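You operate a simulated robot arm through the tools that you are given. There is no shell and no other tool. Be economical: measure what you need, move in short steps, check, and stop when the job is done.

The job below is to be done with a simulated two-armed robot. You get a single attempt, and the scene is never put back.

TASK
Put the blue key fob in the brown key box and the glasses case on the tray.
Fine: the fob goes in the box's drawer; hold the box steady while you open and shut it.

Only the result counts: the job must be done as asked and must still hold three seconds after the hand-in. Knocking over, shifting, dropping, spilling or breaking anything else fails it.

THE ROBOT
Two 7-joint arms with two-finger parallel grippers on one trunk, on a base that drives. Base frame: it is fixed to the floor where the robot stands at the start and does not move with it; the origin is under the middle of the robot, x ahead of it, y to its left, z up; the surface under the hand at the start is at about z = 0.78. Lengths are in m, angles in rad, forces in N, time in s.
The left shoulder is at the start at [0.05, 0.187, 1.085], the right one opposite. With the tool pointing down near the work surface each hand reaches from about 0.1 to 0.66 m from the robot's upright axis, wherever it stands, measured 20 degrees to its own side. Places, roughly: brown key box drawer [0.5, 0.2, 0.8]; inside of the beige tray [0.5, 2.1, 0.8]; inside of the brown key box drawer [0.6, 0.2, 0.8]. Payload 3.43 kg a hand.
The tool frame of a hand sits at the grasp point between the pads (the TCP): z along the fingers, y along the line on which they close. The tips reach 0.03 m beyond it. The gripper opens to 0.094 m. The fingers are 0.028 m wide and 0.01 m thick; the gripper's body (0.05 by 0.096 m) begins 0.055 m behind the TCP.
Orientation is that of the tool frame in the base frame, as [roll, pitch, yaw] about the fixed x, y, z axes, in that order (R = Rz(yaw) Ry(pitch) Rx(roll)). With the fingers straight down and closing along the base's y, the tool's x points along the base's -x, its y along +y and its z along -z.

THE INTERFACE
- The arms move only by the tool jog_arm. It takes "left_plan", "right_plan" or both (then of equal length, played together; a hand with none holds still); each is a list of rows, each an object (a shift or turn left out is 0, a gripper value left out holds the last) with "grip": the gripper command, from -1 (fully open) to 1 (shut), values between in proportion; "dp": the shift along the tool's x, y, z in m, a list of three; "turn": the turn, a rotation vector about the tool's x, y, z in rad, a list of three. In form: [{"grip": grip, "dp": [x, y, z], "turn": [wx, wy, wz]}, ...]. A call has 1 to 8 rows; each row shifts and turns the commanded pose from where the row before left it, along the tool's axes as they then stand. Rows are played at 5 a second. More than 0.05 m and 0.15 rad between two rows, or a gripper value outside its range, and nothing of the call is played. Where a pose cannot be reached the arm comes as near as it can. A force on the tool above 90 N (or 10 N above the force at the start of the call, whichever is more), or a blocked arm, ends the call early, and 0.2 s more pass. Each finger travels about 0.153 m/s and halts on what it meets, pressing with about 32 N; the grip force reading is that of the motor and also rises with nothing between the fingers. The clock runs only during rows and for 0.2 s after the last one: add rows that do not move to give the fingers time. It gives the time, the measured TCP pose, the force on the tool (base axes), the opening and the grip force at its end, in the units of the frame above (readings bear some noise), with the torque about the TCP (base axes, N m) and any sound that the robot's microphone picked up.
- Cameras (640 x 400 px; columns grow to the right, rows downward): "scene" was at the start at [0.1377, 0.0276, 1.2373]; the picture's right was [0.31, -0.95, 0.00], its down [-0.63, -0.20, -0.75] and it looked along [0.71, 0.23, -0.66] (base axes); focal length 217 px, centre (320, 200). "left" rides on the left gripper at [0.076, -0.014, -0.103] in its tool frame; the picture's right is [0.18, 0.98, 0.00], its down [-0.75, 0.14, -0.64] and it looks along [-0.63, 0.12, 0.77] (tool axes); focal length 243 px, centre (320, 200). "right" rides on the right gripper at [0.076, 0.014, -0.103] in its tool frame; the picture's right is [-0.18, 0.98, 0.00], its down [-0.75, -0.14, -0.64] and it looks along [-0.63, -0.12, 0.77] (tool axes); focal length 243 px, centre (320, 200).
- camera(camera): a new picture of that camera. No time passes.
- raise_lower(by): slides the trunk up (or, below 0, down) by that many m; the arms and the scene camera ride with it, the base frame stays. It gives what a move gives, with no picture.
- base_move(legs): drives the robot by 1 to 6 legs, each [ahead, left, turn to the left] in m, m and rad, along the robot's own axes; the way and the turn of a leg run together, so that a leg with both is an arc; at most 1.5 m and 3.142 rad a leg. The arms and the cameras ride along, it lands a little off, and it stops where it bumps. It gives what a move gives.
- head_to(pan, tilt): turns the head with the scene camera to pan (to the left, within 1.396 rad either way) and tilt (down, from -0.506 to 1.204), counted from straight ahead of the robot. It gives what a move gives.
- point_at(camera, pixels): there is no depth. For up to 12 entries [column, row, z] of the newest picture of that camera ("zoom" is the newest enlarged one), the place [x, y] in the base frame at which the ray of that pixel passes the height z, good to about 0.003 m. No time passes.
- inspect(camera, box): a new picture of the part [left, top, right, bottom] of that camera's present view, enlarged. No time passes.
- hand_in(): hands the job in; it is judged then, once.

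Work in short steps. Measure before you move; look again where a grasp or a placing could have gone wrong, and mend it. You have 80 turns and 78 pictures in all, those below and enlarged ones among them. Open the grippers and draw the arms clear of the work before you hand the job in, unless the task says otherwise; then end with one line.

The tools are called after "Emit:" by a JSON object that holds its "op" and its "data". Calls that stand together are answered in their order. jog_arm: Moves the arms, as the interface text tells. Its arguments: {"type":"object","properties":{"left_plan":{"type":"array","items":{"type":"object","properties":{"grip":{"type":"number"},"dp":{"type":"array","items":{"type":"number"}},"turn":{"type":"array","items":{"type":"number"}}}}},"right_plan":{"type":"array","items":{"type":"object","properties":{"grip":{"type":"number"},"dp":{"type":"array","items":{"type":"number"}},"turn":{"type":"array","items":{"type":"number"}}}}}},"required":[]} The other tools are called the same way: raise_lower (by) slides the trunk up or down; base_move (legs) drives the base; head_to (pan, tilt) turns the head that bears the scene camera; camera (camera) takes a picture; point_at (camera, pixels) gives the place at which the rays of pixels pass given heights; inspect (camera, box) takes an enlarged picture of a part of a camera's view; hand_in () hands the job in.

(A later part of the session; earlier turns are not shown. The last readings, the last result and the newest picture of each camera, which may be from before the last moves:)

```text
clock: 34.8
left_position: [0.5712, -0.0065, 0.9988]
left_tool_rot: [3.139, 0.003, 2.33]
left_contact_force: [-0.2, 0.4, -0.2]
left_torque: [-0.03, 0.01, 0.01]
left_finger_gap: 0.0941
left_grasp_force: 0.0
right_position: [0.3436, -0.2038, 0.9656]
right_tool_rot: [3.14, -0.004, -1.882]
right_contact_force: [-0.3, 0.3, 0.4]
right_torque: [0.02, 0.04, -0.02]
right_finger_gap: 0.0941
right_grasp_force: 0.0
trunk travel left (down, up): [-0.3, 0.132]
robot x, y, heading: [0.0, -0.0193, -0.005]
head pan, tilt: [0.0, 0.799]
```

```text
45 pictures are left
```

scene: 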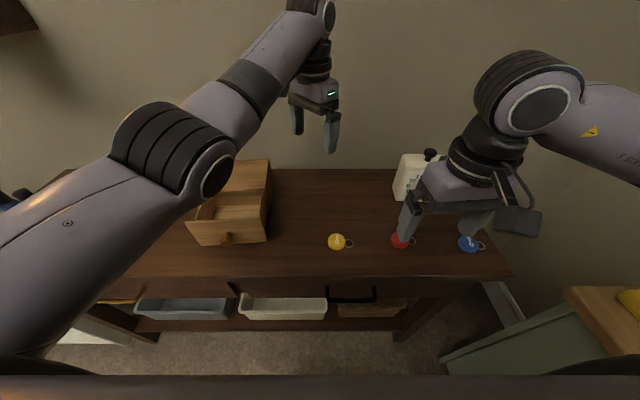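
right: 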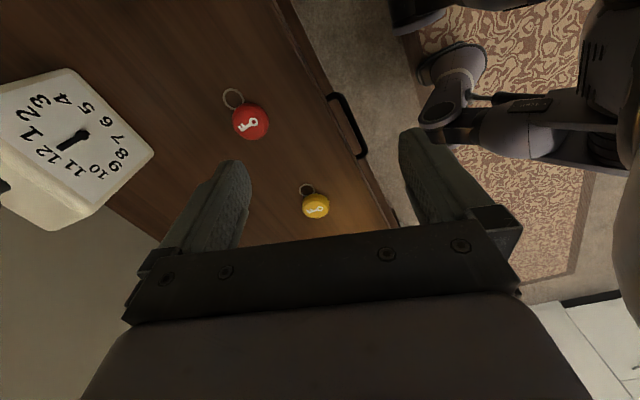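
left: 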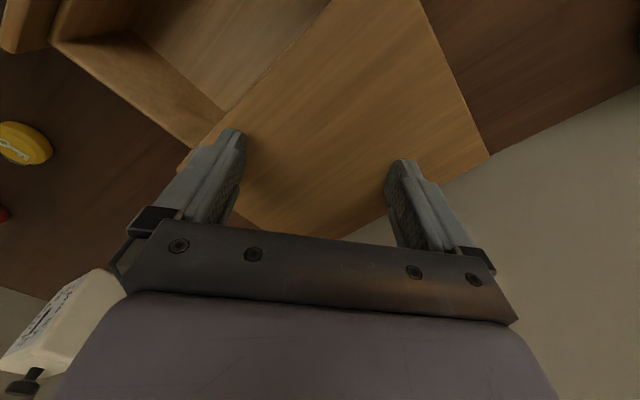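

Move above the fob at (0.424,-0.374), TCP z≈0.90.

Emit:
{"op": "jog_arm", "data": {"right_plan": [{"dp": [0.0275, -0.0256, 0.013]}, {"dp": [0.0275, -0.0256, 0.013]}, {"dp": [0.0275, -0.0256, 0.013]}, {"dp": [0.0275, -0.0256, 0.013]}, {"dp": [0.0275, -0.0256, 0.013]}, {}]}}

Emit:
{"op": "camera", "data": {"camera": "right"}}

Emit:
{"op": "camera", "data": {"camera": "scene"}}

```text
clock: 36.2
left_position: [0.5704, -0.0075, 0.9994]
left_tool_rot: [3.139, 0.005, 2.33]
left_contact_force: [-0.6, 0.3, -0.4]
left_torque: [-0.01, -0.04, 0.02]
left_finger_gap: 0.0939
left_grasp_force: 0.1
right_position: [0.3428, -0.2037, 0.9659]
right_tool_rot: [-3.141, -0.004, -1.884]
right_contact_force: [-1.2, -0.3, 0.1]
right_torque: [0.05, -0.01, 0.04]
right_finger_gap: 0.0941
right_grasp_force: 0.0
right hand out of reach, approached as far as the arm can: row 1, 2, 3, 4, 5
trunk travel left (down, up): [-0.3, 0.132]
robot x, y, heading: [-0.001, -0.0201, -0.004]
head pan, tilt: [0.0, 0.799]
```

```text
44 pictures are left
```

right: 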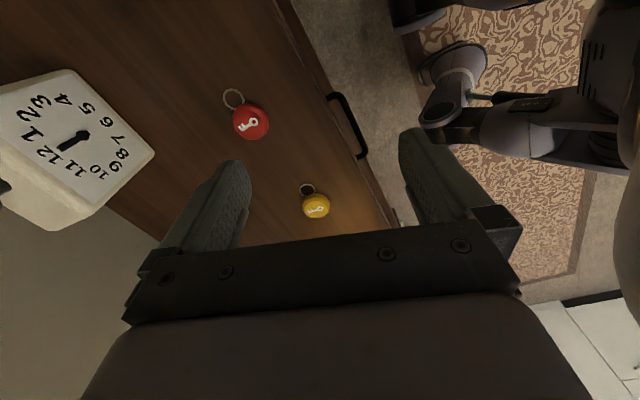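

```text
43 pictures are left
```

scene: 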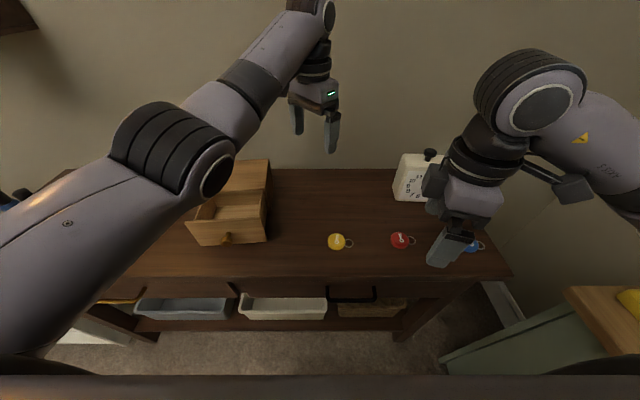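

The yaw is near the wrist limit. I turn back to yaw ≈ −2.6 (fingers still clear of the ring by ~49°) and then move.

Emit:
{"op": "jog_arm", "data": {"right_plan": [{"turn": [0, 0, 0.143]}, {"turn": [0, 0, 0.143]}, {"turn": [0, 0, 0.143]}, {"turn": [0, 0, 0.143]}, {"turn": [0, 0, 0.143]}, {}]}}

```text
clock: 37.6
left_position: [0.5709, -0.0069, 0.9987]
left_tool_rot: [3.14, 0.004, 2.329]
left_contact_force: [-0.3, 0.7, -0.4]
left_torque: [-0.02, 0.03, -0.02]
left_finger_gap: 0.0939
left_grasp_force: 0.0
right_position: [0.3447, -0.204, 0.9648]
right_tool_rot: [-3.14, -0.003, -2.601]
right_contact_force: [-0.8, 0.3, -0.7]
right_torque: [-0.01, -0.01, 0.0]
right_finger_gap: 0.0942
right_grasp_force: 0.0
trunk travel left (down, up): [-0.3, 0.132]
robot x, y, heading: [-0.0021, -0.0196, -0.002]
head pan, tilt: [0.0, 0.799]
```

Emit:
{"op": "jog_arm", "data": {"right_plan": [{"dp": [0.004, -0.0373, 0.013]}, {"dp": [0.004, -0.0373, 0.013]}, {"dp": [0.004, -0.0373, 0.013]}, {"dp": [0.004, -0.0373, 0.013]}, {"dp": [0.004, -0.0373, 0.013]}, {}]}}

Emit:
{"op": "camera", "data": {"camera": "right"}}

```text
clock: 39.0
left_position: [0.5705, -0.0079, 0.9994]
left_tool_rot: [3.141, 0.005, 2.33]
left_contact_force: [0.4, -0.8, -0.2]
left_torque: [0.0, 0.03, 0.0]
left_finger_gap: 0.0941
left_grasp_force: 0.1
right_position: [0.4221, -0.3656, 0.9037]
right_tool_rot: [-3.136, -0.003, -2.581]
right_contact_force: [0.6, -0.4, -0.2]
right_torque: [-0.01, 0.03, 0.02]
right_finger_gap: 0.094
right_grasp_force: 0.1
right hand out of reach, approached as far as the arm can: row 5
trunk travel left (down, up): [-0.3, 0.132]
robot x, y, heading: [0.0001, -0.0188, -0.004]
head pan, tilt: [0.0, 0.799]
```

```text
42 pictures are left
```

right: 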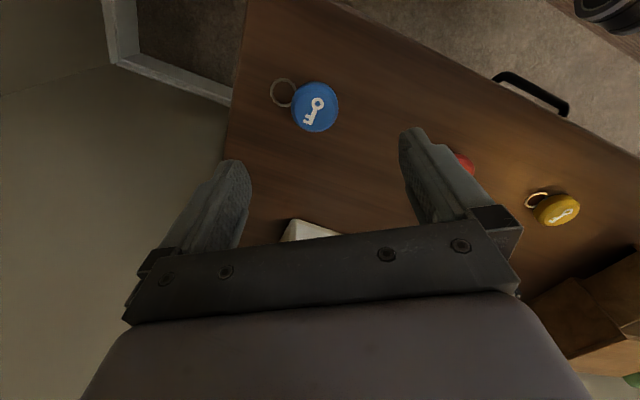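

Slightly short at this yaw; I drive the base 0.1 m right for more freedom (right hand is at z 0.90 over free space).

Emit:
{"op": "base_move", "data": {"legs": [[0, -0.1, 0]]}}

Emit:
{"op": "point_at", "data": {"camera": "right", "pixels": [[315, 107, 0.79], [283, 93, 0.782], [297, 82, 0.785], [335, 130, 0.785]]}}

```text
clock: 40.6
left_position: [0.5701, -0.1054, 0.9991]
left_tool_rot: [3.14, 0.002, 2.332]
left_contact_force: [-0.5, -0.7, 0.1]
left_torque: [-0.02, 0.0, 0.02]
left_finger_gap: 0.0939
left_grasp_force: 0.0
right_position: [0.4216, -0.4633, 0.9033]
right_tool_rot: [-3.135, -0.003, -2.581]
right_contact_force: [0.8, 0.3, -0.6]
right_torque: [-0.02, 0.01, 0.02]
right_finger_gap: 0.0942
right_grasp_force: 0.0
trunk travel left (down, up): [-0.3, 0.132]
robot x, y, heading: [0.0009, -0.1162, 0.002]
head pan, tilt: [0.0, 0.799]
```

```text
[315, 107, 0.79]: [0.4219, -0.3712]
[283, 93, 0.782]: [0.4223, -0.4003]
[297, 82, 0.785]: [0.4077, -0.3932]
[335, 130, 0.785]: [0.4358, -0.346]
```

Emit:
{"op": "jog_arm", "data": {"right_plan": [{"dp": [-0.0248, 0.0385, 0]}, {"dp": [-0.0248, 0.0385, 0]}, {"turn": [0, 0, -0.125]}, {"turn": [0, 0, -0.125]}, {"dp": [0, 0, 0.03]}, {}]}}

Emit:
{"op": "camera", "data": {"camera": "right"}}

```text
clock: 42.0
left_position: [0.5707, -0.1054, 0.9986]
left_tool_rot: [3.139, 0.004, 2.331]
left_contact_force: [-0.5, 0.1, -0.7]
left_torque: [0.0, 0.0, -0.04]
left_finger_gap: 0.0939
left_grasp_force: 0.0
right_position: [0.4214, -0.3708, 0.871]
right_tool_rot: [-3.135, -0.006, -2.33]
right_contact_force: [0.0, -0.1, 0.2]
right_torque: [0.0, 0.0, 0.02]
right_finger_gap: 0.0941
right_grasp_force: 0.0
trunk travel left (down, up): [-0.3, 0.132]
robot x, y, heading: [0.0007, -0.12, 0.001]
head pan, tilt: [0.0, 0.799]
```

```text
41 pictures are left
```

right: 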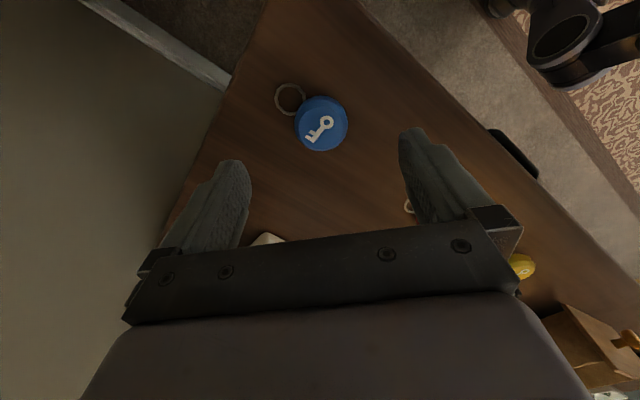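

Fob at (320,124), ring at (291,98), both fingers clear of the ring. Check fob centre and clock edge.

Emit:
{"op": "point_at", "data": {"camera": "right", "pixels": [[321, 124, 0.79], [291, 98, 0.782], [268, 236, 0.78], [268, 236, 0.85]]}}

Emit:
{"op": "inspect", "data": {"camera": "scene", "box": [380, 100, 580, 225]}}

```text
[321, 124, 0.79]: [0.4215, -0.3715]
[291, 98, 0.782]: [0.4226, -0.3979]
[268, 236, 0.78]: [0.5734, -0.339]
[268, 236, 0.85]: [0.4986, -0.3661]
```

```text
3.20 times, centred on (480, 162) of scene
```

zoom: 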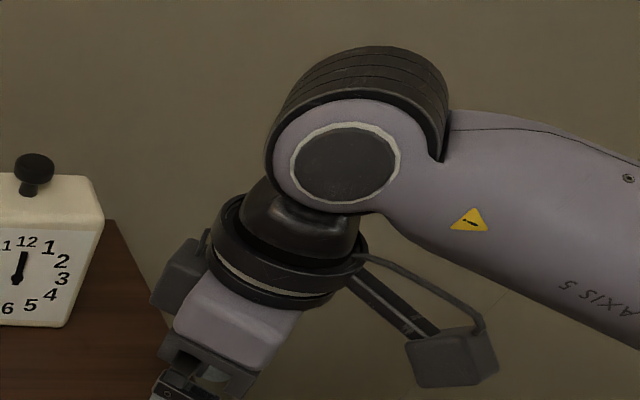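

Clear all round. Descend 5.7 cm and close on the fob.

Emit:
{"op": "jog_arm", "data": {"right_plan": [{"dp": [0, 0, 0.02]}, {"dp": [0, 0, 0.02]}, {"dp": [0, 0, 0.012]}, {"dp": [0, 0, 0.005]}, {}, {"grip": 0.2}, {"grip": 1}, {}]}}

Emit:
{"op": "camera", "data": {"camera": "right"}}

```text
clock: 43.8
left_position: [0.5708, -0.1056, 0.9991]
left_tool_rot: [3.14, 0.002, 2.329]
left_contact_force: [0.3, 0.2, -0.6]
left_torque: [-0.02, 0.03, -0.02]
left_finger_gap: 0.094
left_grasp_force: 0.1
right_position: [0.4236, -0.3709, 0.8144]
right_tool_rot: [-3.137, -0.008, -2.33]
right_contact_force: [0.5, -0.1, 0.2]
right_torque: [0.01, 0.02, 0.04]
right_finger_gap: 0.04
right_grasp_force: 32.5
trunk travel left (down, up): [-0.3, 0.132]
robot x, y, heading: [0.0015, -0.1194, -0.002]
head pan, tilt: [0.0, 0.799]
```

```text
39 pictures are left
```

right: 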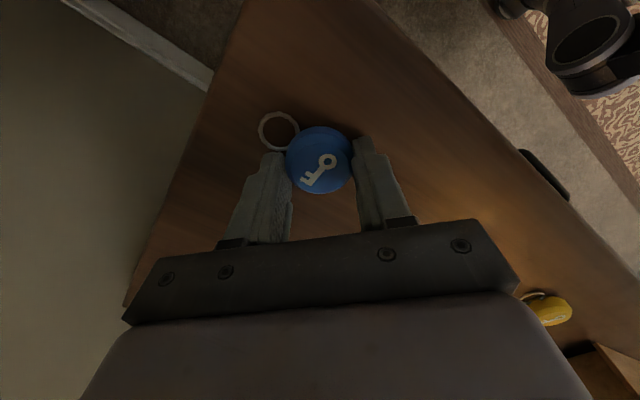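

Fob gripped (gap 0.040). Lift 12 cm, verify, then drive 0.3 m left.

Emit:
{"op": "jog_arm", "data": {"right_plan": [{"dp": [0, 0, -0.02]}, {"dp": [0, 0, -0.04]}, {"dp": [0, 0, -0.04]}, {"dp": [0, 0, -0.04]}, {}]}}

Emit:
{"op": "camera", "data": {"camera": "right"}}

Emit:
{"op": "base_move", "data": {"legs": [[0, 0.3, 0]]}}

Emit:
{"op": "camera", "data": {"camera": "scene"}}

```text
clock: 45.0
left_position: [0.5726, -0.1051, 1.0001]
left_tool_rot: [3.139, 0.002, 2.33]
left_contact_force: [-0.8, -1.0, 0.1]
left_torque: [-0.01, 0.01, 0.0]
left_finger_gap: 0.0939
left_grasp_force: 0.0
right_position: [0.4232, -0.3693, 0.9575]
right_tool_rot: [-3.138, -0.006, -2.333]
right_contact_force: [0.2, 0.0, -0.8]
right_torque: [-0.03, 0.02, -0.01]
right_finger_gap: 0.0399
right_grasp_force: 31.6
trunk travel left (down, up): [-0.3, 0.132]
robot x, y, heading: [-0.0014, -0.1171, -0.003]
head pan, tilt: [0.0, 0.799]
```

```text
38 pictures are left
```

right: 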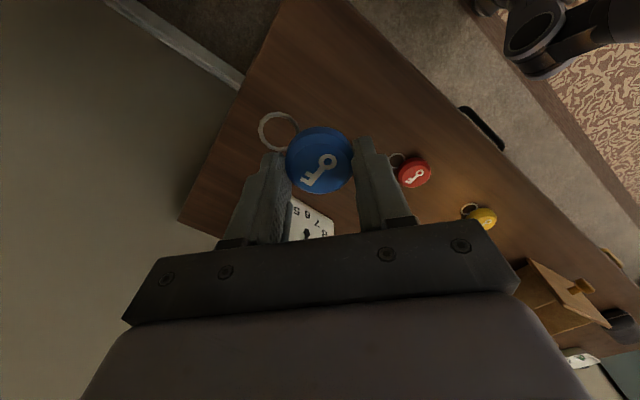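

```text
clock: 48.1
left_position: [0.57, 0.1906, 0.9997]
left_tool_rot: [3.139, 0.003, 2.332]
left_contact_force: [0.1, -0.4, -0.1]
left_torque: [0.02, 0.02, 0.0]
left_finger_gap: 0.0941
left_grasp_force: 0.0
right_position: [0.4234, -0.0743, 0.9577]
right_tool_rot: [-3.134, -0.007, -2.331]
right_contact_force: [-0.4, 0.4, 0.9]
right_torque: [0.01, -0.02, -0.01]
right_finger_gap: 0.0402
right_grasp_force: 32.0
trunk travel left (down, up): [-0.3, 0.132]
robot x, y, heading: [0.0019, 0.1783, -0.005]
head pan, tilt: [0.0, 0.799]
```

```text
37 pictures are left
```

scene: 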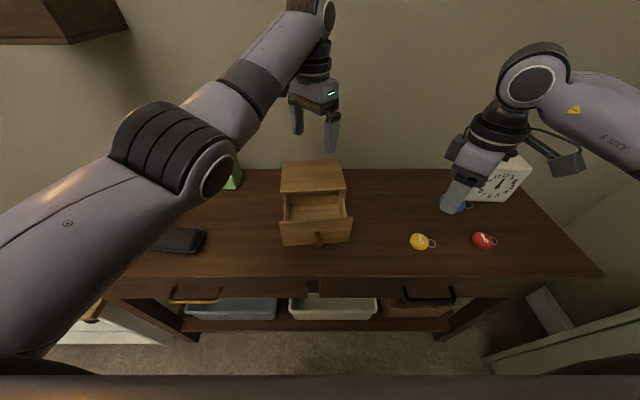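

Good view of the open drawer. I zoom in to measure its inside.

Emit:
{"op": "inspect", "data": {"camera": "scene", "box": [256, 150, 384, 250]}}

Emit:
{"op": "point_at", "data": {"camera": "scene", "pixels": [[281, 223, 0.87], [352, 219, 0.87], [283, 246, 0.78], [347, 242, 0.78], [283, 193, 0.874], [345, 190, 0.874]]}}

```text
4.00 times, centred on (320, 200) of scene
```

zoom: 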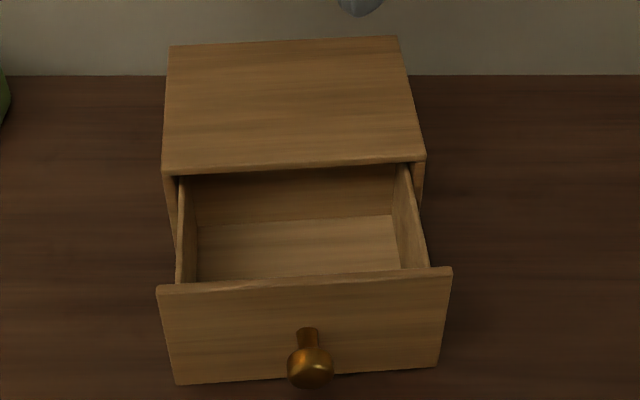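

```text
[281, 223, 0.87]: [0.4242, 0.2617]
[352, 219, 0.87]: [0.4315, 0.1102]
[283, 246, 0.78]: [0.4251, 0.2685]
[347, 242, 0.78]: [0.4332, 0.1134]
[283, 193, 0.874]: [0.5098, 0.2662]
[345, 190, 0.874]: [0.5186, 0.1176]
```

Drawer interior spans x≈0.44–0.51, y≈0.13–0.25, rim ≈0.865. I move the left hand aside, re-yaw the right, then bring the fob above (0.477,0.195).

Emit:
{"op": "jog_arm", "data": {"left_plan": [{"dp": [0.033, 0.031, 0]}, {"dp": [0.033, 0.031, 0]}, {"dp": [0.033, 0.031, 0]}, {"dp": [0.033, 0.031, 0]}], "right_plan": [{"turn": [0, 0, 0.123]}, {"turn": [0, 0, 0.123]}, {"turn": [0, 0, 0.123]}, {}]}}

Emit:
{"op": "jog_arm", "data": {"right_plan": [{"dp": [-0.0273, 0.0367, 0]}, {"dp": [-0.0273, 0.0367, 0]}, {"dp": [-0.0273, 0.0367, 0]}, {"dp": [-0.0273, 0.0367, 0]}, {"dp": [-0.0273, 0.0367, 0]}, {"dp": [-0.0273, 0.0367, 0]}, {}]}}

Emit:
{"op": "camera", "data": {"camera": "scene"}}

Emit:
{"op": "camera", "data": {"camera": "right"}}

```text
clock: 49.1
left_position: [0.5701, 0.3708, 0.999]
left_tool_rot: [3.14, 0.003, 2.33]
left_contact_force: [0.6, -0.4, 0.3]
left_torque: [0.0, 0.0, 0.01]
left_finger_gap: 0.0938
left_grasp_force: 0.0
right_position: [0.4231, -0.0738, 0.957]
right_tool_rot: [-3.134, -0.003, -2.701]
right_contact_force: [0.8, -0.7, 0.2]
right_torque: [-0.04, -0.04, 0.03]
right_finger_gap: 0.04
right_grasp_force: 31.6
trunk travel left (down, up): [-0.3, 0.132]
robot x, y, heading: [-0.0011, 0.1817, -0.003]
head pan, tilt: [0.0, 0.799]
```

```text
clock: 50.8
left_position: [0.5692, 0.3686, 0.9992]
left_tool_rot: [3.139, 0.003, 2.329]
left_contact_force: [-0.5, -0.2, 0.0]
left_torque: [-0.01, -0.03, -0.01]
left_finger_gap: 0.094
left_grasp_force: 0.1
right_position: [0.4754, 0.1948, 0.9555]
right_tool_rot: [-3.132, -0.003, -2.702]
right_contact_force: [-0.2, -0.7, 0.3]
right_torque: [0.02, -0.03, 0.01]
right_finger_gap: 0.0404
right_grasp_force: 31.8
trunk travel left (down, up): [-0.3, 0.132]
robot x, y, heading: [-0.0021, 0.1765, 0.0]
head pan, tilt: [0.0, 0.799]
```

```text
35 pictures are left
```

scene: 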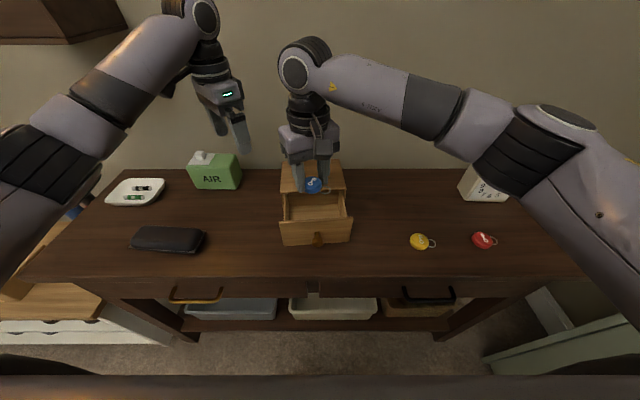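

```text
34 pictures are left
```

right: 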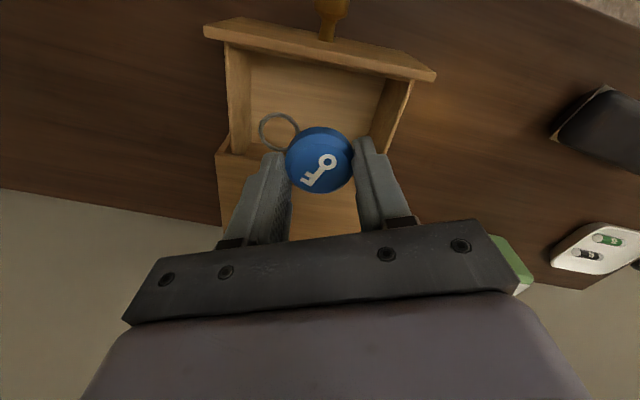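

The fob is centred over the opening. Lower 8 cm and look.

Emit:
{"op": "jog_arm", "data": {"right_plan": [{"dp": [0, 0, 0.02]}, {"dp": [0, 0, 0.02]}, {"dp": [0, 0, 0.02]}, {"dp": [0, 0, 0.02]}, {}]}}

Emit:
{"op": "camera", "data": {"camera": "right"}}

Emit:
{"op": "inspect", "data": {"camera": "scene", "box": [256, 140, 384, 250]}}

```text
clock: 52.0
left_position: [0.5691, 0.3688, 0.9973]
left_tool_rot: [3.139, 0.004, 2.33]
left_contact_force: [0.0, 0.4, -0.1]
left_torque: [0.0, 0.0, 0.0]
left_finger_gap: 0.094
left_grasp_force: 0.1
right_position: [0.4776, 0.1956, 0.8742]
right_tool_rot: [-3.132, -0.003, -2.701]
right_contact_force: [-0.4, -0.2, 0.5]
right_torque: [0.03, -0.01, 0.02]
right_finger_gap: 0.0402
right_grasp_force: 31.9
trunk travel left (down, up): [-0.3, 0.132]
robot x, y, heading: [0.001, 0.1778, -0.001]
head pan, tilt: [0.0, 0.799]
```

```text
33 pictures are left
```

right: 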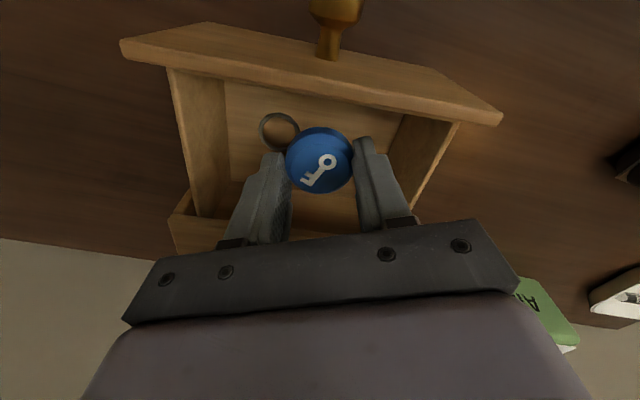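

```text
3.64 times, centred on (320, 195) of scene
```

zoom: 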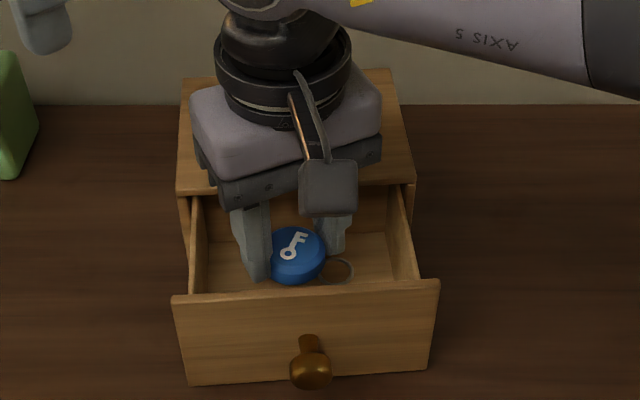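

Fob is inside the drawer outline, clear of walls. Lower 3 cm more, open gently and look.

Emit:
{"op": "jog_arm", "data": {"right_plan": [{"dp": [0, 0, 0.015]}, {"dp": [0, 0, 0.015]}, {}, {"grip": -0.15}, {}, {}]}}

Emit:
{"op": "camera", "data": {"camera": "right"}}

```text
clock: 53.4
left_position: [0.5699, 0.3703, 0.9986]
left_tool_rot: [3.141, 0.003, 2.331]
left_contact_force: [0.1, 0.1, -0.5]
left_torque: [-0.02, 0.01, 0.0]
left_finger_gap: 0.0938
left_grasp_force: 0.1
right_position: [0.4771, 0.1946, 0.8447]
right_tool_rot: [-3.131, -0.003, -2.698]
right_contact_force: [-0.4, -0.7, 0.1]
right_torque: [0.0, 0.03, -0.01]
right_finger_gap: 0.054
right_grasp_force: 0.1
trunk travel left (down, up): [-0.3, 0.132]
robot x, y, heading: [-0.0004, 0.1781, -0.003]
head pan, tilt: [0.0, 0.799]
```

```text
31 pictures are left
```

right: 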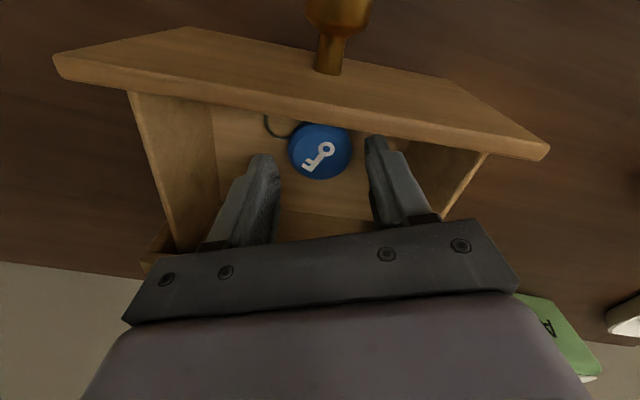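

The fob lies on the drawer floor. Lift the right hand out, then set it to the earlier knob pre-grasp posture while the left comes back over the box.

Emit:
{"op": "jog_arm", "data": {"right_plan": [{"dp": [0, 0, -0.03]}, {"dp": [0, 0, -0.04]}, {"dp": [0, 0, -0.04]}, {"dp": [0.0355, 0.0118, 0]}, {"dp": [0.0355, 0.0118, 0]}, {"dp": [0.0355, 0.0118, 0]}, {"dp": [0.0355, 0.0118, 0]}]}}

Emit:
{"op": "jog_arm", "data": {"right_plan": [{"turn": [0, 0, 0.117]}, {"turn": [0, 0, 0.117]}, {"turn": [0, 0, 0.117]}, {"turn": [0, -0.1275, 0]}, {"turn": [0, -0.1275, 0]}, {"turn": [0, -0.1275, 0]}, {"turn": [0, -0.1275, 0], "grip": -0.3}, {}], "left_plan": [{"dp": [-0.032, -0.0298, 0]}, {"dp": [-0.032, -0.0298, 0]}, {"dp": [-0.032, -0.0298, 0]}, {"dp": [-0.032, -0.0298, 0]}, {"dp": [0, 0, 0.03]}, {"dp": [0, 0, 0.03]}, {"dp": [0, 0, 0.025]}, {}]}}

Emit:
{"op": "camera", "data": {"camera": "scene"}}

Emit:
{"op": "camera", "data": {"camera": "right"}}

Emit:
{"op": "camera", "data": {"camera": "left"}}

```text
clock: 55.0
left_position: [0.5691, 0.3706, 0.9994]
left_tool_rot: [3.141, 0.003, 2.329]
left_contact_force: [0.0, 0.8, 0.2]
left_torque: [0.0, 0.02, 0.01]
left_finger_gap: 0.094
left_grasp_force: 0.1
right_position: [0.3289, 0.1768, 0.9542]
right_tool_rot: [-3.133, -0.004, -2.701]
right_contact_force: [0.0, -0.1, 0.6]
right_torque: [0.01, 0.0, 0.02]
right_finger_gap: 0.0537
right_grasp_force: 0.0
trunk travel left (down, up): [-0.3, 0.132]
robot x, y, heading: [-0.0011, 0.1777, -0.004]
head pan, tilt: [0.0, 0.799]
```

```text
clock: 56.8
left_position: [0.5707, 0.1948, 0.9126]
left_tool_rot: [3.14, 0.003, 2.331]
left_contact_force: [-0.1, -0.3, -0.6]
left_torque: [-0.01, 0.03, 0.01]
left_finger_gap: 0.0943
left_grasp_force: 0.1
right_position: [0.33, 0.1769, 0.9541]
right_tool_rot: [-3.131, 0.51, -3.047]
right_contact_force: [-1.3, 0.4, 0.7]
right_torque: [0.01, 0.03, -0.05]
right_finger_gap: 0.0612
right_grasp_force: 0.1
trunk travel left (down, up): [-0.3, 0.132]
robot x, y, heading: [-0.0003, 0.1775, -0.004]
head pan, tilt: [0.0, 0.799]
```

```text
30 pictures are left
```

scene: 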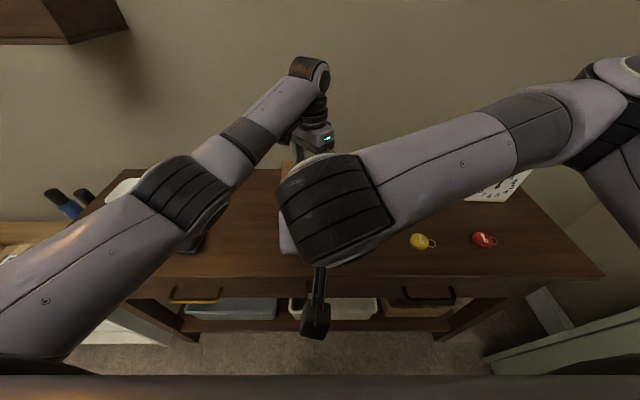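

```text
29 pictures are left
```

right: 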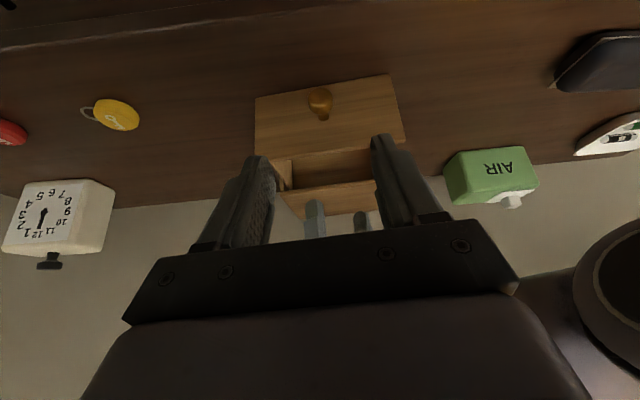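

```text
28 pictures are left
```

left: 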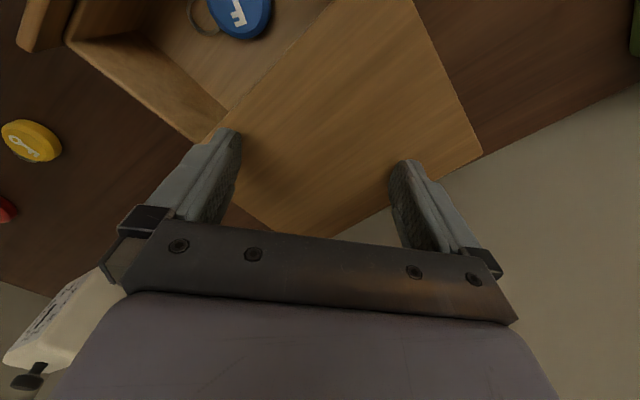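

Fob visible in the drawer. Press the left hand down and locate the knob, seen at (320,103) in the right camera.

Emit:
{"op": "point_at", "data": {"camera": "right", "pixels": [[320, 102, 0.827], [255, 97, 0.87], [389, 76, 0.87]]}}

Emit:
{"op": "jog_arm", "data": {"left_plan": [{"dp": [0, 0, 0.006]}, {"dp": [0, 0, 0.004]}, {"dp": [0, 0, 0.0045]}, {}], "right_plan": [{"dp": [-0.0006, 0, 0.035]}, {"dp": [-0.0006, 0, 0.035]}, {}, {}]}}

Emit:
{"op": "camera", "data": {"camera": "right"}}

```text
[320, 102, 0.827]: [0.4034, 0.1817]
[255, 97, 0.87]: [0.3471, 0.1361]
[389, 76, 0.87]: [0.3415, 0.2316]
```

```text
clock: 57.8
left_position: [0.5705, 0.1953, 0.9049]
left_tool_rot: [3.136, 0.016, 2.328]
left_contact_force: [0.2, 2.5, 33.2]
left_torque: [-0.71, 1.49, -0.08]
left_finger_gap: 0.0926
left_grasp_force: 0.1
right_position: [0.361, 0.1803, 0.8944]
right_tool_rot: [-3.131, 0.512, -3.048]
right_contact_force: [-0.3, 0.4, 0.1]
right_torque: [0.0, -0.02, -0.02]
right_finger_gap: 0.061
right_grasp_force: 0.1
trunk travel left (down, up): [-0.3, 0.132]
robot x, y, heading: [-0.0001, 0.1785, -0.0]
head pan, tilt: [0.0, 0.799]
```

```text
27 pictures are left
```

right: 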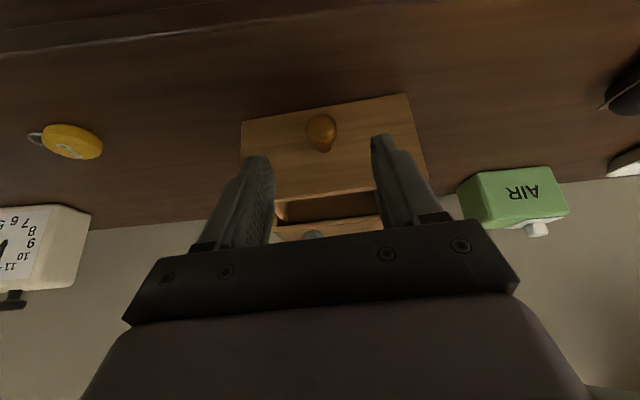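

Left holds with 33 N. Advance the last 7 cm to the knob, then close gently.

Emit:
{"op": "jog_arm", "data": {"right_plan": [{"dp": [-0.002, 0, 0.025]}, {"dp": [-0.002, 0, 0.025]}, {"dp": [-0.001, 0, 0.02]}, {}]}}

Emit:
{"op": "jog_arm", "data": {"right_plan": [{"grip": 0}, {"grip": 0.3}, {"grip": 0.5}, {"grip": 1}, {}]}}

Emit:
{"op": "camera", "data": {"camera": "right"}}

```text
clock: 58.8
left_position: [0.5717, 0.1956, 0.9055]
left_tool_rot: [3.134, 0.011, 2.328]
left_contact_force: [-0.1, 2.3, 36.0]
left_torque: [-0.84, 1.66, -0.17]
left_finger_gap: 0.0928
left_grasp_force: 0.1
right_position: [0.4012, 0.1803, 0.8359]
right_tool_rot: [-3.132, 0.512, -3.046]
right_contact_force: [0.1, -0.9, -0.6]
right_torque: [-0.01, -0.01, 0.04]
right_finger_gap: 0.0613
right_grasp_force: 0.0
trunk travel left (down, up): [-0.3, 0.132]
robot x, y, heading: [-0.0014, 0.1761, -0.001]
head pan, tilt: [0.0, 0.799]
```

```text
clock: 60.0
left_position: [0.5696, 0.1956, 0.9069]
left_tool_rot: [3.132, 0.013, 2.329]
left_contact_force: [0.7, -0.7, 36.3]
left_torque: [-0.91, 1.63, 0.19]
left_finger_gap: 0.0936
left_grasp_force: 0.1
right_position: [0.4016, 0.1812, 0.8354]
right_tool_rot: [-3.132, 0.513, -3.047]
right_contact_force: [-0.6, 4.9, 0.4]
right_torque: [0.01, 0.03, 0.08]
right_finger_gap: 0.0246
right_grasp_force: 32.0
trunk travel left (down, up): [-0.3, 0.132]
robot x, y, heading: [0.0003, 0.176, -0.009]
head pan, tilt: [0.0, 0.799]
```

```text
26 pictures are left
```

right: 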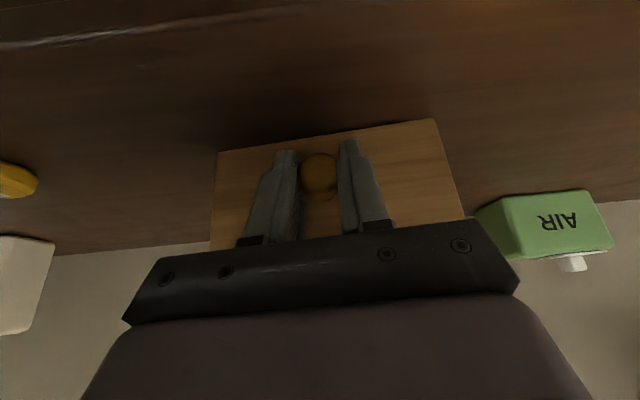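

Gripped at the right place. Push the drawer in, 1 cm a row.

Emit:
{"op": "jog_arm", "data": {"right_plan": [{"dp": [-0.0087, 0, 0.0049]}, {"dp": [-0.0087, 0, 0.0049]}, {"dp": [-0.0087, 0, 0.0049]}, {"dp": [-0.0087, 0, 0.0049]}, {"dp": [-0.0087, 0, 0.0049]}, {"dp": [-0.0087, 0, 0.0049]}, {"dp": [-0.0087, 0, 0.0049]}, {}]}}

Emit:
{"op": "camera", "data": {"camera": "left"}}

```text
clock: 61.8
left_position: [0.5714, 0.1953, 0.9053]
left_tool_rot: [3.133, 0.011, 2.33]
left_contact_force: [0.2, -1.2, 36.5]
left_torque: [-0.95, 1.66, 0.04]
left_finger_gap: 0.0939
left_grasp_force: 0.1
right_position: [0.4713, 0.1868, 0.8367]
right_tool_rot: [-3.132, 0.51, -3.045]
right_contact_force: [0.2, 2.8, -1.0]
right_torque: [-0.01, 0.03, 0.05]
right_finger_gap: 0.0245
right_grasp_force: 32.0
trunk travel left (down, up): [-0.3, 0.132]
robot x, y, heading: [0.0013, 0.181, -0.006]
head pan, tilt: [0.0, 0.799]
```

```text
25 pictures are left
```

left: 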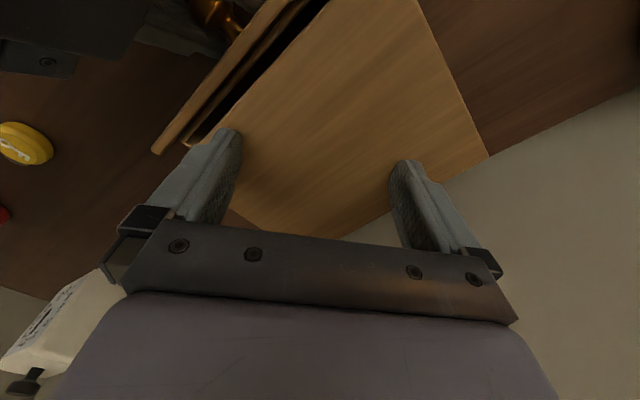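

About 1.2 cm left. Push the rest in small rows, watching for contact force.

Emit:
{"op": "jog_arm", "data": {"right_plan": [{"dp": [-0.0044, 0, 0.0024]}, {"dp": [-0.0044, 0, 0.0024]}, {"dp": [-0.0017, 0, 0.001]}, {"dp": [-0.0013, 0, 0.0007]}, {}]}}

Emit:
{"op": "camera", "data": {"camera": "left"}}

```text
clock: 63.0
left_position: [0.5707, 0.1946, 0.9061]
left_tool_rot: [3.133, 0.012, 2.33]
left_contact_force: [5.6, -0.5, 33.2]
left_torque: [-0.78, 1.28, -0.18]
left_finger_gap: 0.0917
left_grasp_force: 0.1
right_position: [0.4826, 0.1891, 0.8373]
right_tool_rot: [-3.132, 0.509, -3.049]
right_contact_force: [-18.5, -10.1, 1.7]
right_torque: [-0.14, 0.31, -0.19]
right_finger_gap: 0.0249
right_grasp_force: 31.8
trunk travel left (down, up): [-0.3, 0.132]
robot x, y, heading: [0.0005, 0.175, -0.005]
head pan, tilt: [0.0, 0.799]
```

```text
24 pictures are left
```

left: 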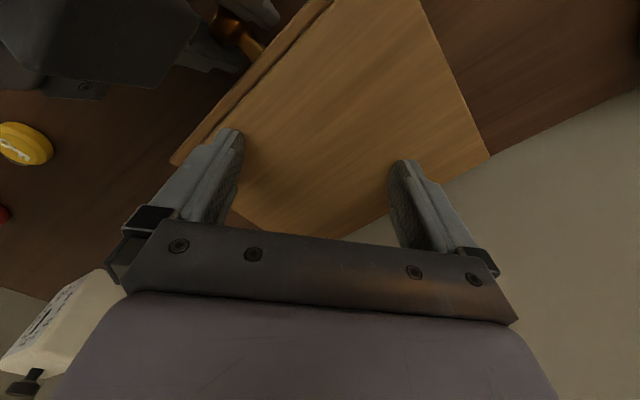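

The drawer is against its stop (−18 N). Release, withdraw the right hand, then lift the left.

Emit:
{"op": "jog_arm", "data": {"right_plan": [{"grip": 0.2}, {"grip": -0.3}, {}, {"dp": [0, 0, -0.03]}, {"dp": [0, 0, -0.04]}, {"dp": [0, 0, -0.04]}, {"dp": [0, 0, -0.04]}]}}

Emit:
{"op": "jog_arm", "data": {"left_plan": [{"dp": [0, 0, -0.006]}, {"dp": [0, 0, -0.01]}, {"dp": [0, 0, -0.04]}, {"dp": [0, 0, -0.045]}, {"dp": [0.033, 0.031, 0]}, {"dp": [0.033, 0.031, 0]}, {"dp": [0.033, 0.031, 0]}, {"dp": [0.033, 0.031, 0]}], "right_plan": [{}, {"dp": [0, -0.045, 0]}, {"dp": [0, -0.045, 0]}, {"dp": [0, -0.045, 0]}, {"dp": [0, -0.045, 0]}, {"dp": [0, -0.045, 0]}, {"dp": [0, -0.045, 0]}, {}]}}

Emit:
{"op": "head_to", "data": {"pan": 0.2, "tilt": 0.75}}

Emit:
{"op": "camera", "data": {"camera": "scene"}}

```text
clock: 64.5
left_position: [0.5718, 0.1948, 0.9058]
left_tool_rot: [3.133, 0.013, 2.329]
left_contact_force: [4.2, -2.8, 36.8]
left_torque: [-0.94, 1.48, 0.08]
left_finger_gap: 0.0927
left_grasp_force: 0.0
right_position: [0.4116, 0.1855, 0.9706]
right_tool_rot: [-3.131, 0.514, -3.048]
right_contact_force: [0.5, -0.1, 0.3]
right_torque: [-0.02, -0.01, 0.0]
right_finger_gap: 0.0611
right_grasp_force: 0.0
trunk travel left (down, up): [-0.3, 0.132]
robot x, y, heading: [0.001, 0.1768, -0.001]
head pan, tilt: [0.0, 0.799]
```

```text
clock: 66.3
left_position: [0.5663, 0.3768, 1.0019]
left_tool_rot: [3.14, 0.002, 2.331]
left_contact_force: [0.8, 0.0, 0.3]
left_torque: [-0.02, 0.01, -0.02]
left_finger_gap: 0.0938
left_grasp_force: 0.1
right_position: [0.4367, -0.086, 0.9679]
right_tool_rot: [-3.131, 0.51, -3.046]
right_contact_force: [-0.5, 0.0, -0.4]
right_torque: [-0.02, 0.02, 0.04]
right_finger_gap: 0.0611
right_grasp_force: 0.1
trunk travel left (down, up): [-0.3, 0.132]
robot x, y, heading: [0.0003, 0.1761, -0.001]
head pan, tilt: [0.0, 0.799]
```

```text
clock: 67.1
left_position: [0.5666, 0.3744, 1.0033]
left_tool_rot: [3.138, 0.004, 2.33]
left_contact_force: [-0.9, 0.6, -0.1]
left_torque: [0.03, 0.01, 0.01]
left_finger_gap: 0.0939
left_grasp_force: 0.1
right_position: [0.4354, -0.0868, 0.9682]
right_tool_rot: [-3.133, 0.509, -3.047]
right_contact_force: [0.1, 0.4, -0.2]
right_torque: [-0.04, 0.01, -0.02]
right_finger_gap: 0.061
right_grasp_force: 0.0
trunk travel left (down, up): [-0.3, 0.132]
robot x, y, heading: [-0.002, 0.1834, -0.004]
head pan, tilt: [0.201, 0.75]
```

```text
23 pictures are left
```

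scene: 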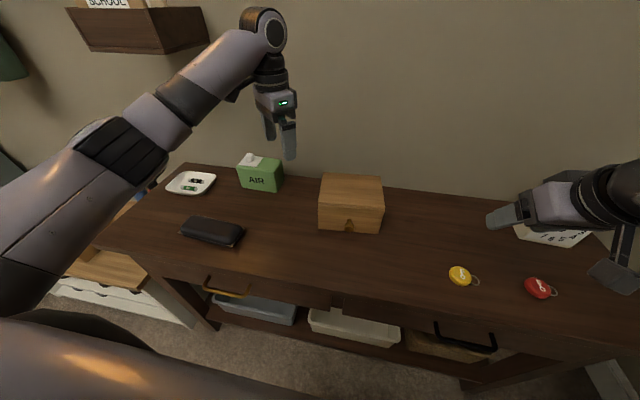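

The box is shut and back at its place. Now the case at about (212,231): zoom and measure.

Emit:
{"op": "inspect", "data": {"camera": "scene", "box": [160, 190, 272, 260]}}

```text
5.71 times, centred on (216, 225) of scene
```

zoom: 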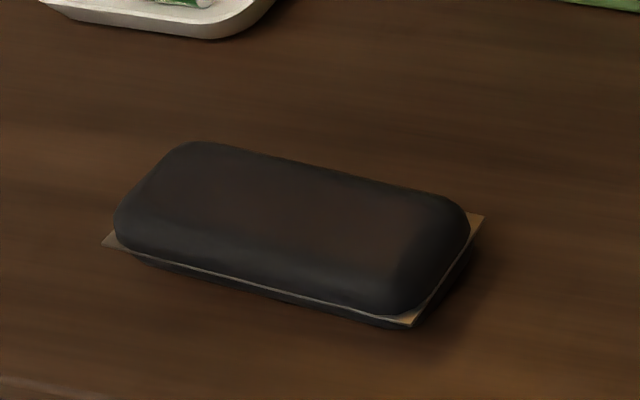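

Emit:
{"op": "point_at", "data": {"camera": "zoom", "pixels": [[103, 243, 0.795], [410, 325, 0.795], [484, 217, 0.795], [200, 142, 0.815], [115, 215, 0.815], [470, 225, 0.815], [395, 310, 0.815], [290, 230, 0.82], [375, 328, 0.78], [130, 258, 0.78]]}}

Emit:
{"op": "point_at", "data": {"camera": "scene", "pixels": [[167, 186, 0.8], [262, 190, 0.78], [247, 157, 0.87], [283, 163, 0.87]]}}

```text
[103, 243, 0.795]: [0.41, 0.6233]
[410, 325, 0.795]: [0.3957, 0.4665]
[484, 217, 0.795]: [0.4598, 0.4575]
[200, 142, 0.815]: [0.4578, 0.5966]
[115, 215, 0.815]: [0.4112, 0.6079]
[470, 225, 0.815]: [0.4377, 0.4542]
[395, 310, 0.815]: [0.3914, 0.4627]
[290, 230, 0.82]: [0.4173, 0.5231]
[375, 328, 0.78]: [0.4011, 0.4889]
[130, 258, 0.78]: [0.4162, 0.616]
```

```text
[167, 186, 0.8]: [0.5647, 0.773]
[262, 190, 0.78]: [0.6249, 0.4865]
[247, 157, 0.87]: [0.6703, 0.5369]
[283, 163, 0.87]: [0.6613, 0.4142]
```

Case centre ≈ (0.435,0.540), 0.16×0.065, length nearly along y. I drive 0.17 m left, tuck the right arm, and start turning the left hand inward so the fingers close along x.

Emit:
{"op": "jog_arm", "data": {"right_plan": [{"turn": [0, 0.1275, 0]}, {"turn": [0, 0.1275, 0]}, {"turn": [0, 0.1275, 0]}, {"turn": [0, 0.1275, 0]}, {"dp": [0.035, 0, -0.02]}, {"dp": [0.035, 0, -0.02]}, {"dp": [0.035, 0, -0.02]}, {}], "left_plan": [{"turn": [0, 0, -0.143]}, {"turn": [0, 0, -0.143]}, {"turn": [0, 0, -0.143]}, {"turn": [0, 0, -0.143]}, {"turn": [0, 0, -0.143]}, {"turn": [0, 0, -0.143]}, {"turn": [0, 0, -0.143]}, {"turn": [0, 0, -0.143]}]}}

Emit:
{"op": "base_move", "data": {"legs": [[0, 0.17, 0]]}}

Emit:
{"op": "jog_arm", "data": {"left_plan": [{"turn": [0, 0, -0.143]}, {"turn": [0, 0, -0.143]}, {"turn": [0, 0, -0.143]}, {"turn": [0, 0, -0.143]}, {"turn": [0, 0, -0.143]}, {"turn": [0, 0, -0.143]}, {"turn": [0, 0, -0.143]}, {"turn": [0, 0, -0.143]}]}}

```text
clock: 68.9
left_position: [0.5702, 0.3783, 1.0003]
left_tool_rot: [-3.136, 0.004, -2.806]
left_contact_force: [-0.5, 0.5, 0.3]
left_torque: [-0.01, -0.01, -0.01]
left_finger_gap: 0.0939
left_grasp_force: 0.1
right_position: [0.3321, -0.0922, 1.029]
right_tool_rot: [-3.133, -0.002, -3.053]
right_contact_force: [-0.1, -0.6, 0.0]
right_torque: [0.01, -0.01, 0.01]
right_finger_gap: 0.0609
right_grasp_force: 0.0
trunk travel left (down, up): [-0.3, 0.132]
robot x, y, heading: [-0.001, 0.1813, -0.002]
head pan, tilt: [0.201, 0.75]
```

```text
clock: 71.0
left_position: [0.5725, 0.543, 0.9999]
left_tool_rot: [-3.136, 0.004, -2.813]
left_contact_force: [-0.9, 0.6, 0.7]
left_torque: [-0.02, 0.0, -0.01]
left_finger_gap: 0.0941
left_grasp_force: 0.0
right_position: [0.3328, 0.0743, 1.0299]
right_tool_rot: [-3.132, -0.002, -3.054]
right_contact_force: [-0.4, 0.7, -0.6]
right_torque: [-0.02, -0.01, 0.0]
right_finger_gap: 0.0611
right_grasp_force: 0.0
trunk travel left (down, up): [-0.3, 0.132]
robot x, y, heading: [-0.0004, 0.3487, -0.007]
head pan, tilt: [0.201, 0.75]
```

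```text
clock: 72.8
left_position: [0.5727, 0.5427, 0.999]
left_tool_rot: [-3.138, 0.0, -1.665]
left_contact_force: [0.1, 0.2, -0.2]
left_torque: [0.0, 0.02, 0.01]
left_finger_gap: 0.0938
left_grasp_force: 0.0
right_position: [0.3315, 0.0743, 1.0295]
right_tool_rot: [-3.131, 0.0, -3.054]
right_contact_force: [0.3, 0.2, -0.1]
right_torque: [-0.02, 0.0, 0.0]
right_finger_gap: 0.0611
right_grasp_force: 0.1
trunk travel left (down, up): [-0.3, 0.132]
robot x, y, heading: [0.0005, 0.3477, -0.008]
head pan, tilt: [0.201, 0.75]
```

Inward yaw reached. Move above the case to (0.435,0.54,0.92) and look.

Emit:
{"op": "jog_arm", "data": {"left_plan": [{"dp": [0.004, 0.0344, 0.02]}, {"dp": [0.004, 0.0344, 0.02]}, {"dp": [0.004, 0.0344, 0.02]}, {"dp": [0.004, 0.0344, 0.02]}, {}]}}

Emit:
{"op": "camera", "data": {"camera": "left"}}

Emit:
{"op": "camera", "data": {"camera": "scene"}}

```text
clock: 74.0
left_position: [0.4357, 0.5409, 0.9195]
left_tool_rot: [-3.138, -0.003, -1.668]
left_contact_force: [-0.8, 0.2, -0.4]
left_torque: [-0.01, -0.02, -0.01]
left_finger_gap: 0.094
left_grasp_force: 0.1
right_position: [0.332, 0.0739, 1.0284]
right_tool_rot: [-3.135, 0.0, -3.056]
right_contact_force: [0.2, 0.2, -0.4]
right_torque: [0.0, -0.01, 0.0]
right_finger_gap: 0.0612
right_grasp_force: 0.0
trunk travel left (down, up): [-0.3, 0.132]
robot x, y, heading: [0.0031, 0.348, -0.006]
head pan, tilt: [0.201, 0.75]
```

```text
21 pictures are left
```

left: 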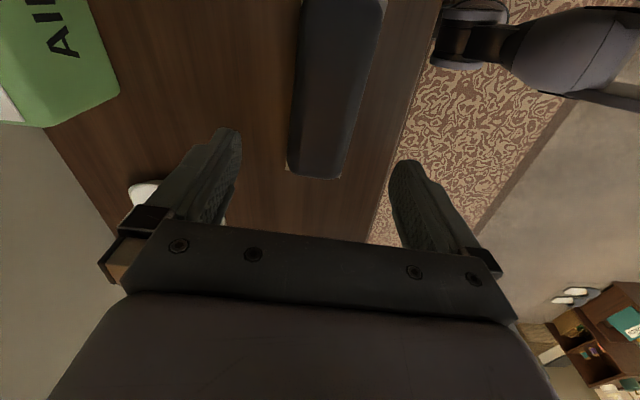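

```text
20 pictures are left
```

scene: 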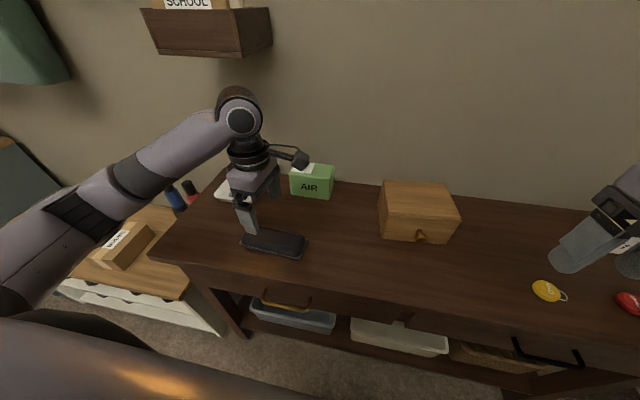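

Emit:
{"op": "point_at", "data": {"camera": "left", "pixels": [[288, 165, 0.8], [341, 176, 0.8], [316, 175, 0.8], [298, 90, 0.8], [367, 95, 0.8], [304, 10, 0.8], [384, 12, 0.8], [313, 178, 0.79]]}}

Emit:
{"op": "inspect", "data": {"camera": "scene", "box": [200, 180, 340, 270]}}

```text
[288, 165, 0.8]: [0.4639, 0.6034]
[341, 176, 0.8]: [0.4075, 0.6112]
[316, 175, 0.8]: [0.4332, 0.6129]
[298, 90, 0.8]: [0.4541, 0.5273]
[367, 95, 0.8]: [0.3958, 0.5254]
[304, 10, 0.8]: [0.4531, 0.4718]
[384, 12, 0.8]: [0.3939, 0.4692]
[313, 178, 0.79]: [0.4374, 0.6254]
```

```text
4.44 times, centred on (270, 225) of scene
```

zoom: 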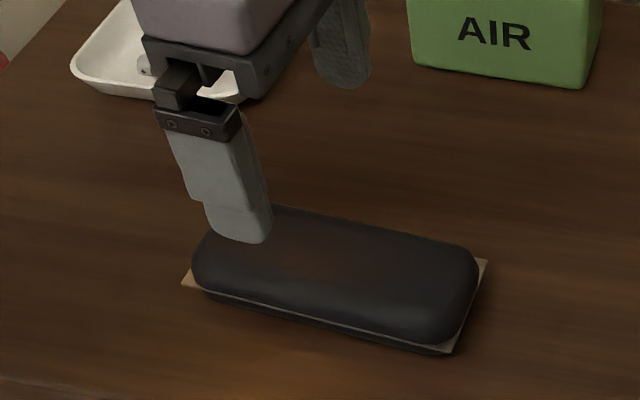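

Case centre line ≈ (0.428, 0.537). Shift 8 mm, descend 10.4 cm, then close.

Emit:
{"op": "jog_arm", "data": {"left_plan": [{"dp": [0.0037, 0.0077, 0.02]}, {"dp": [0, 0, 0.03]}, {"dp": [0, 0, 0.03]}, {"dp": [0, 0, 0.018]}, {"dp": [0, 0, 0.006]}, {}]}}

Emit:
{"op": "inspect", "data": {"camera": "scene", "box": [200, 180, 340, 270]}}

```text
clock: 75.4
left_position: [0.4267, 0.5373, 0.816]
left_tool_rot: [-3.14, -0.002, -1.668]
left_contact_force: [0.3, 0.2, 0.5]
left_torque: [0.01, -0.01, 0.0]
left_finger_gap: 0.094
left_grasp_force: 0.1
right_position: [0.3337, 0.0743, 1.0282]
right_tool_rot: [-3.132, -0.001, -3.055]
right_contact_force: [0.0, -0.5, 0.3]
right_torque: [0.02, 0.0, 0.01]
right_finger_gap: 0.0608
right_grasp_force: 0.0
trunk travel left (down, up): [-0.3, 0.132]
robot x, y, heading: [0.0021, 0.3466, -0.007]
head pan, tilt: [0.201, 0.75]
```

```text
4.44 times, centred on (270, 225) of scene
```

zoom: 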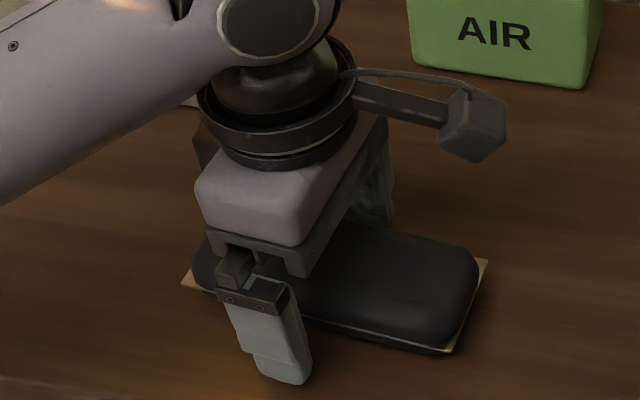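

Fingers straddle the case without contact. Close and lift 2 cm, then check.

Emit:
{"op": "jog_arm", "data": {"left_plan": [{"grip": -0.2}, {"grip": 0.1}, {"grip": 1}, {}, {"dp": [0, 0, -0.01]}, {"dp": [0, 0, -0.02]}, {}]}}

Emit:
{"op": "camera", "data": {"camera": "scene"}}

```text
clock: 77.0
left_position: [0.4253, 0.536, 0.8447]
left_tool_rot: [-3.14, -0.004, -1.668]
left_contact_force: [-0.4, 0.7, -0.5]
left_torque: [0.04, -0.02, 0.0]
left_finger_gap: 0.0636
left_grasp_force: 32.0
right_position: [0.3325, 0.0743, 1.0293]
right_tool_rot: [-3.132, -0.001, -3.055]
right_contact_force: [-0.4, 0.7, 0.3]
right_torque: [-0.02, -0.01, 0.03]
right_finger_gap: 0.061
right_grasp_force: 0.0
trunk travel left (down, up): [-0.3, 0.132]
robot x, y, heading: [-0.0017, 0.3443, -0.003]
head pan, tilt: [0.201, 0.75]
```

```text
17 pictures are left
```

scene: 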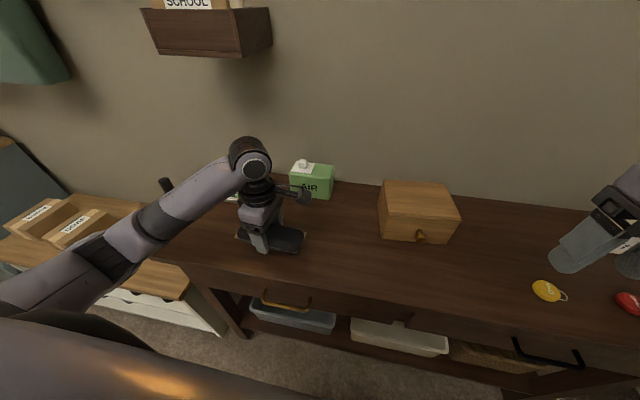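

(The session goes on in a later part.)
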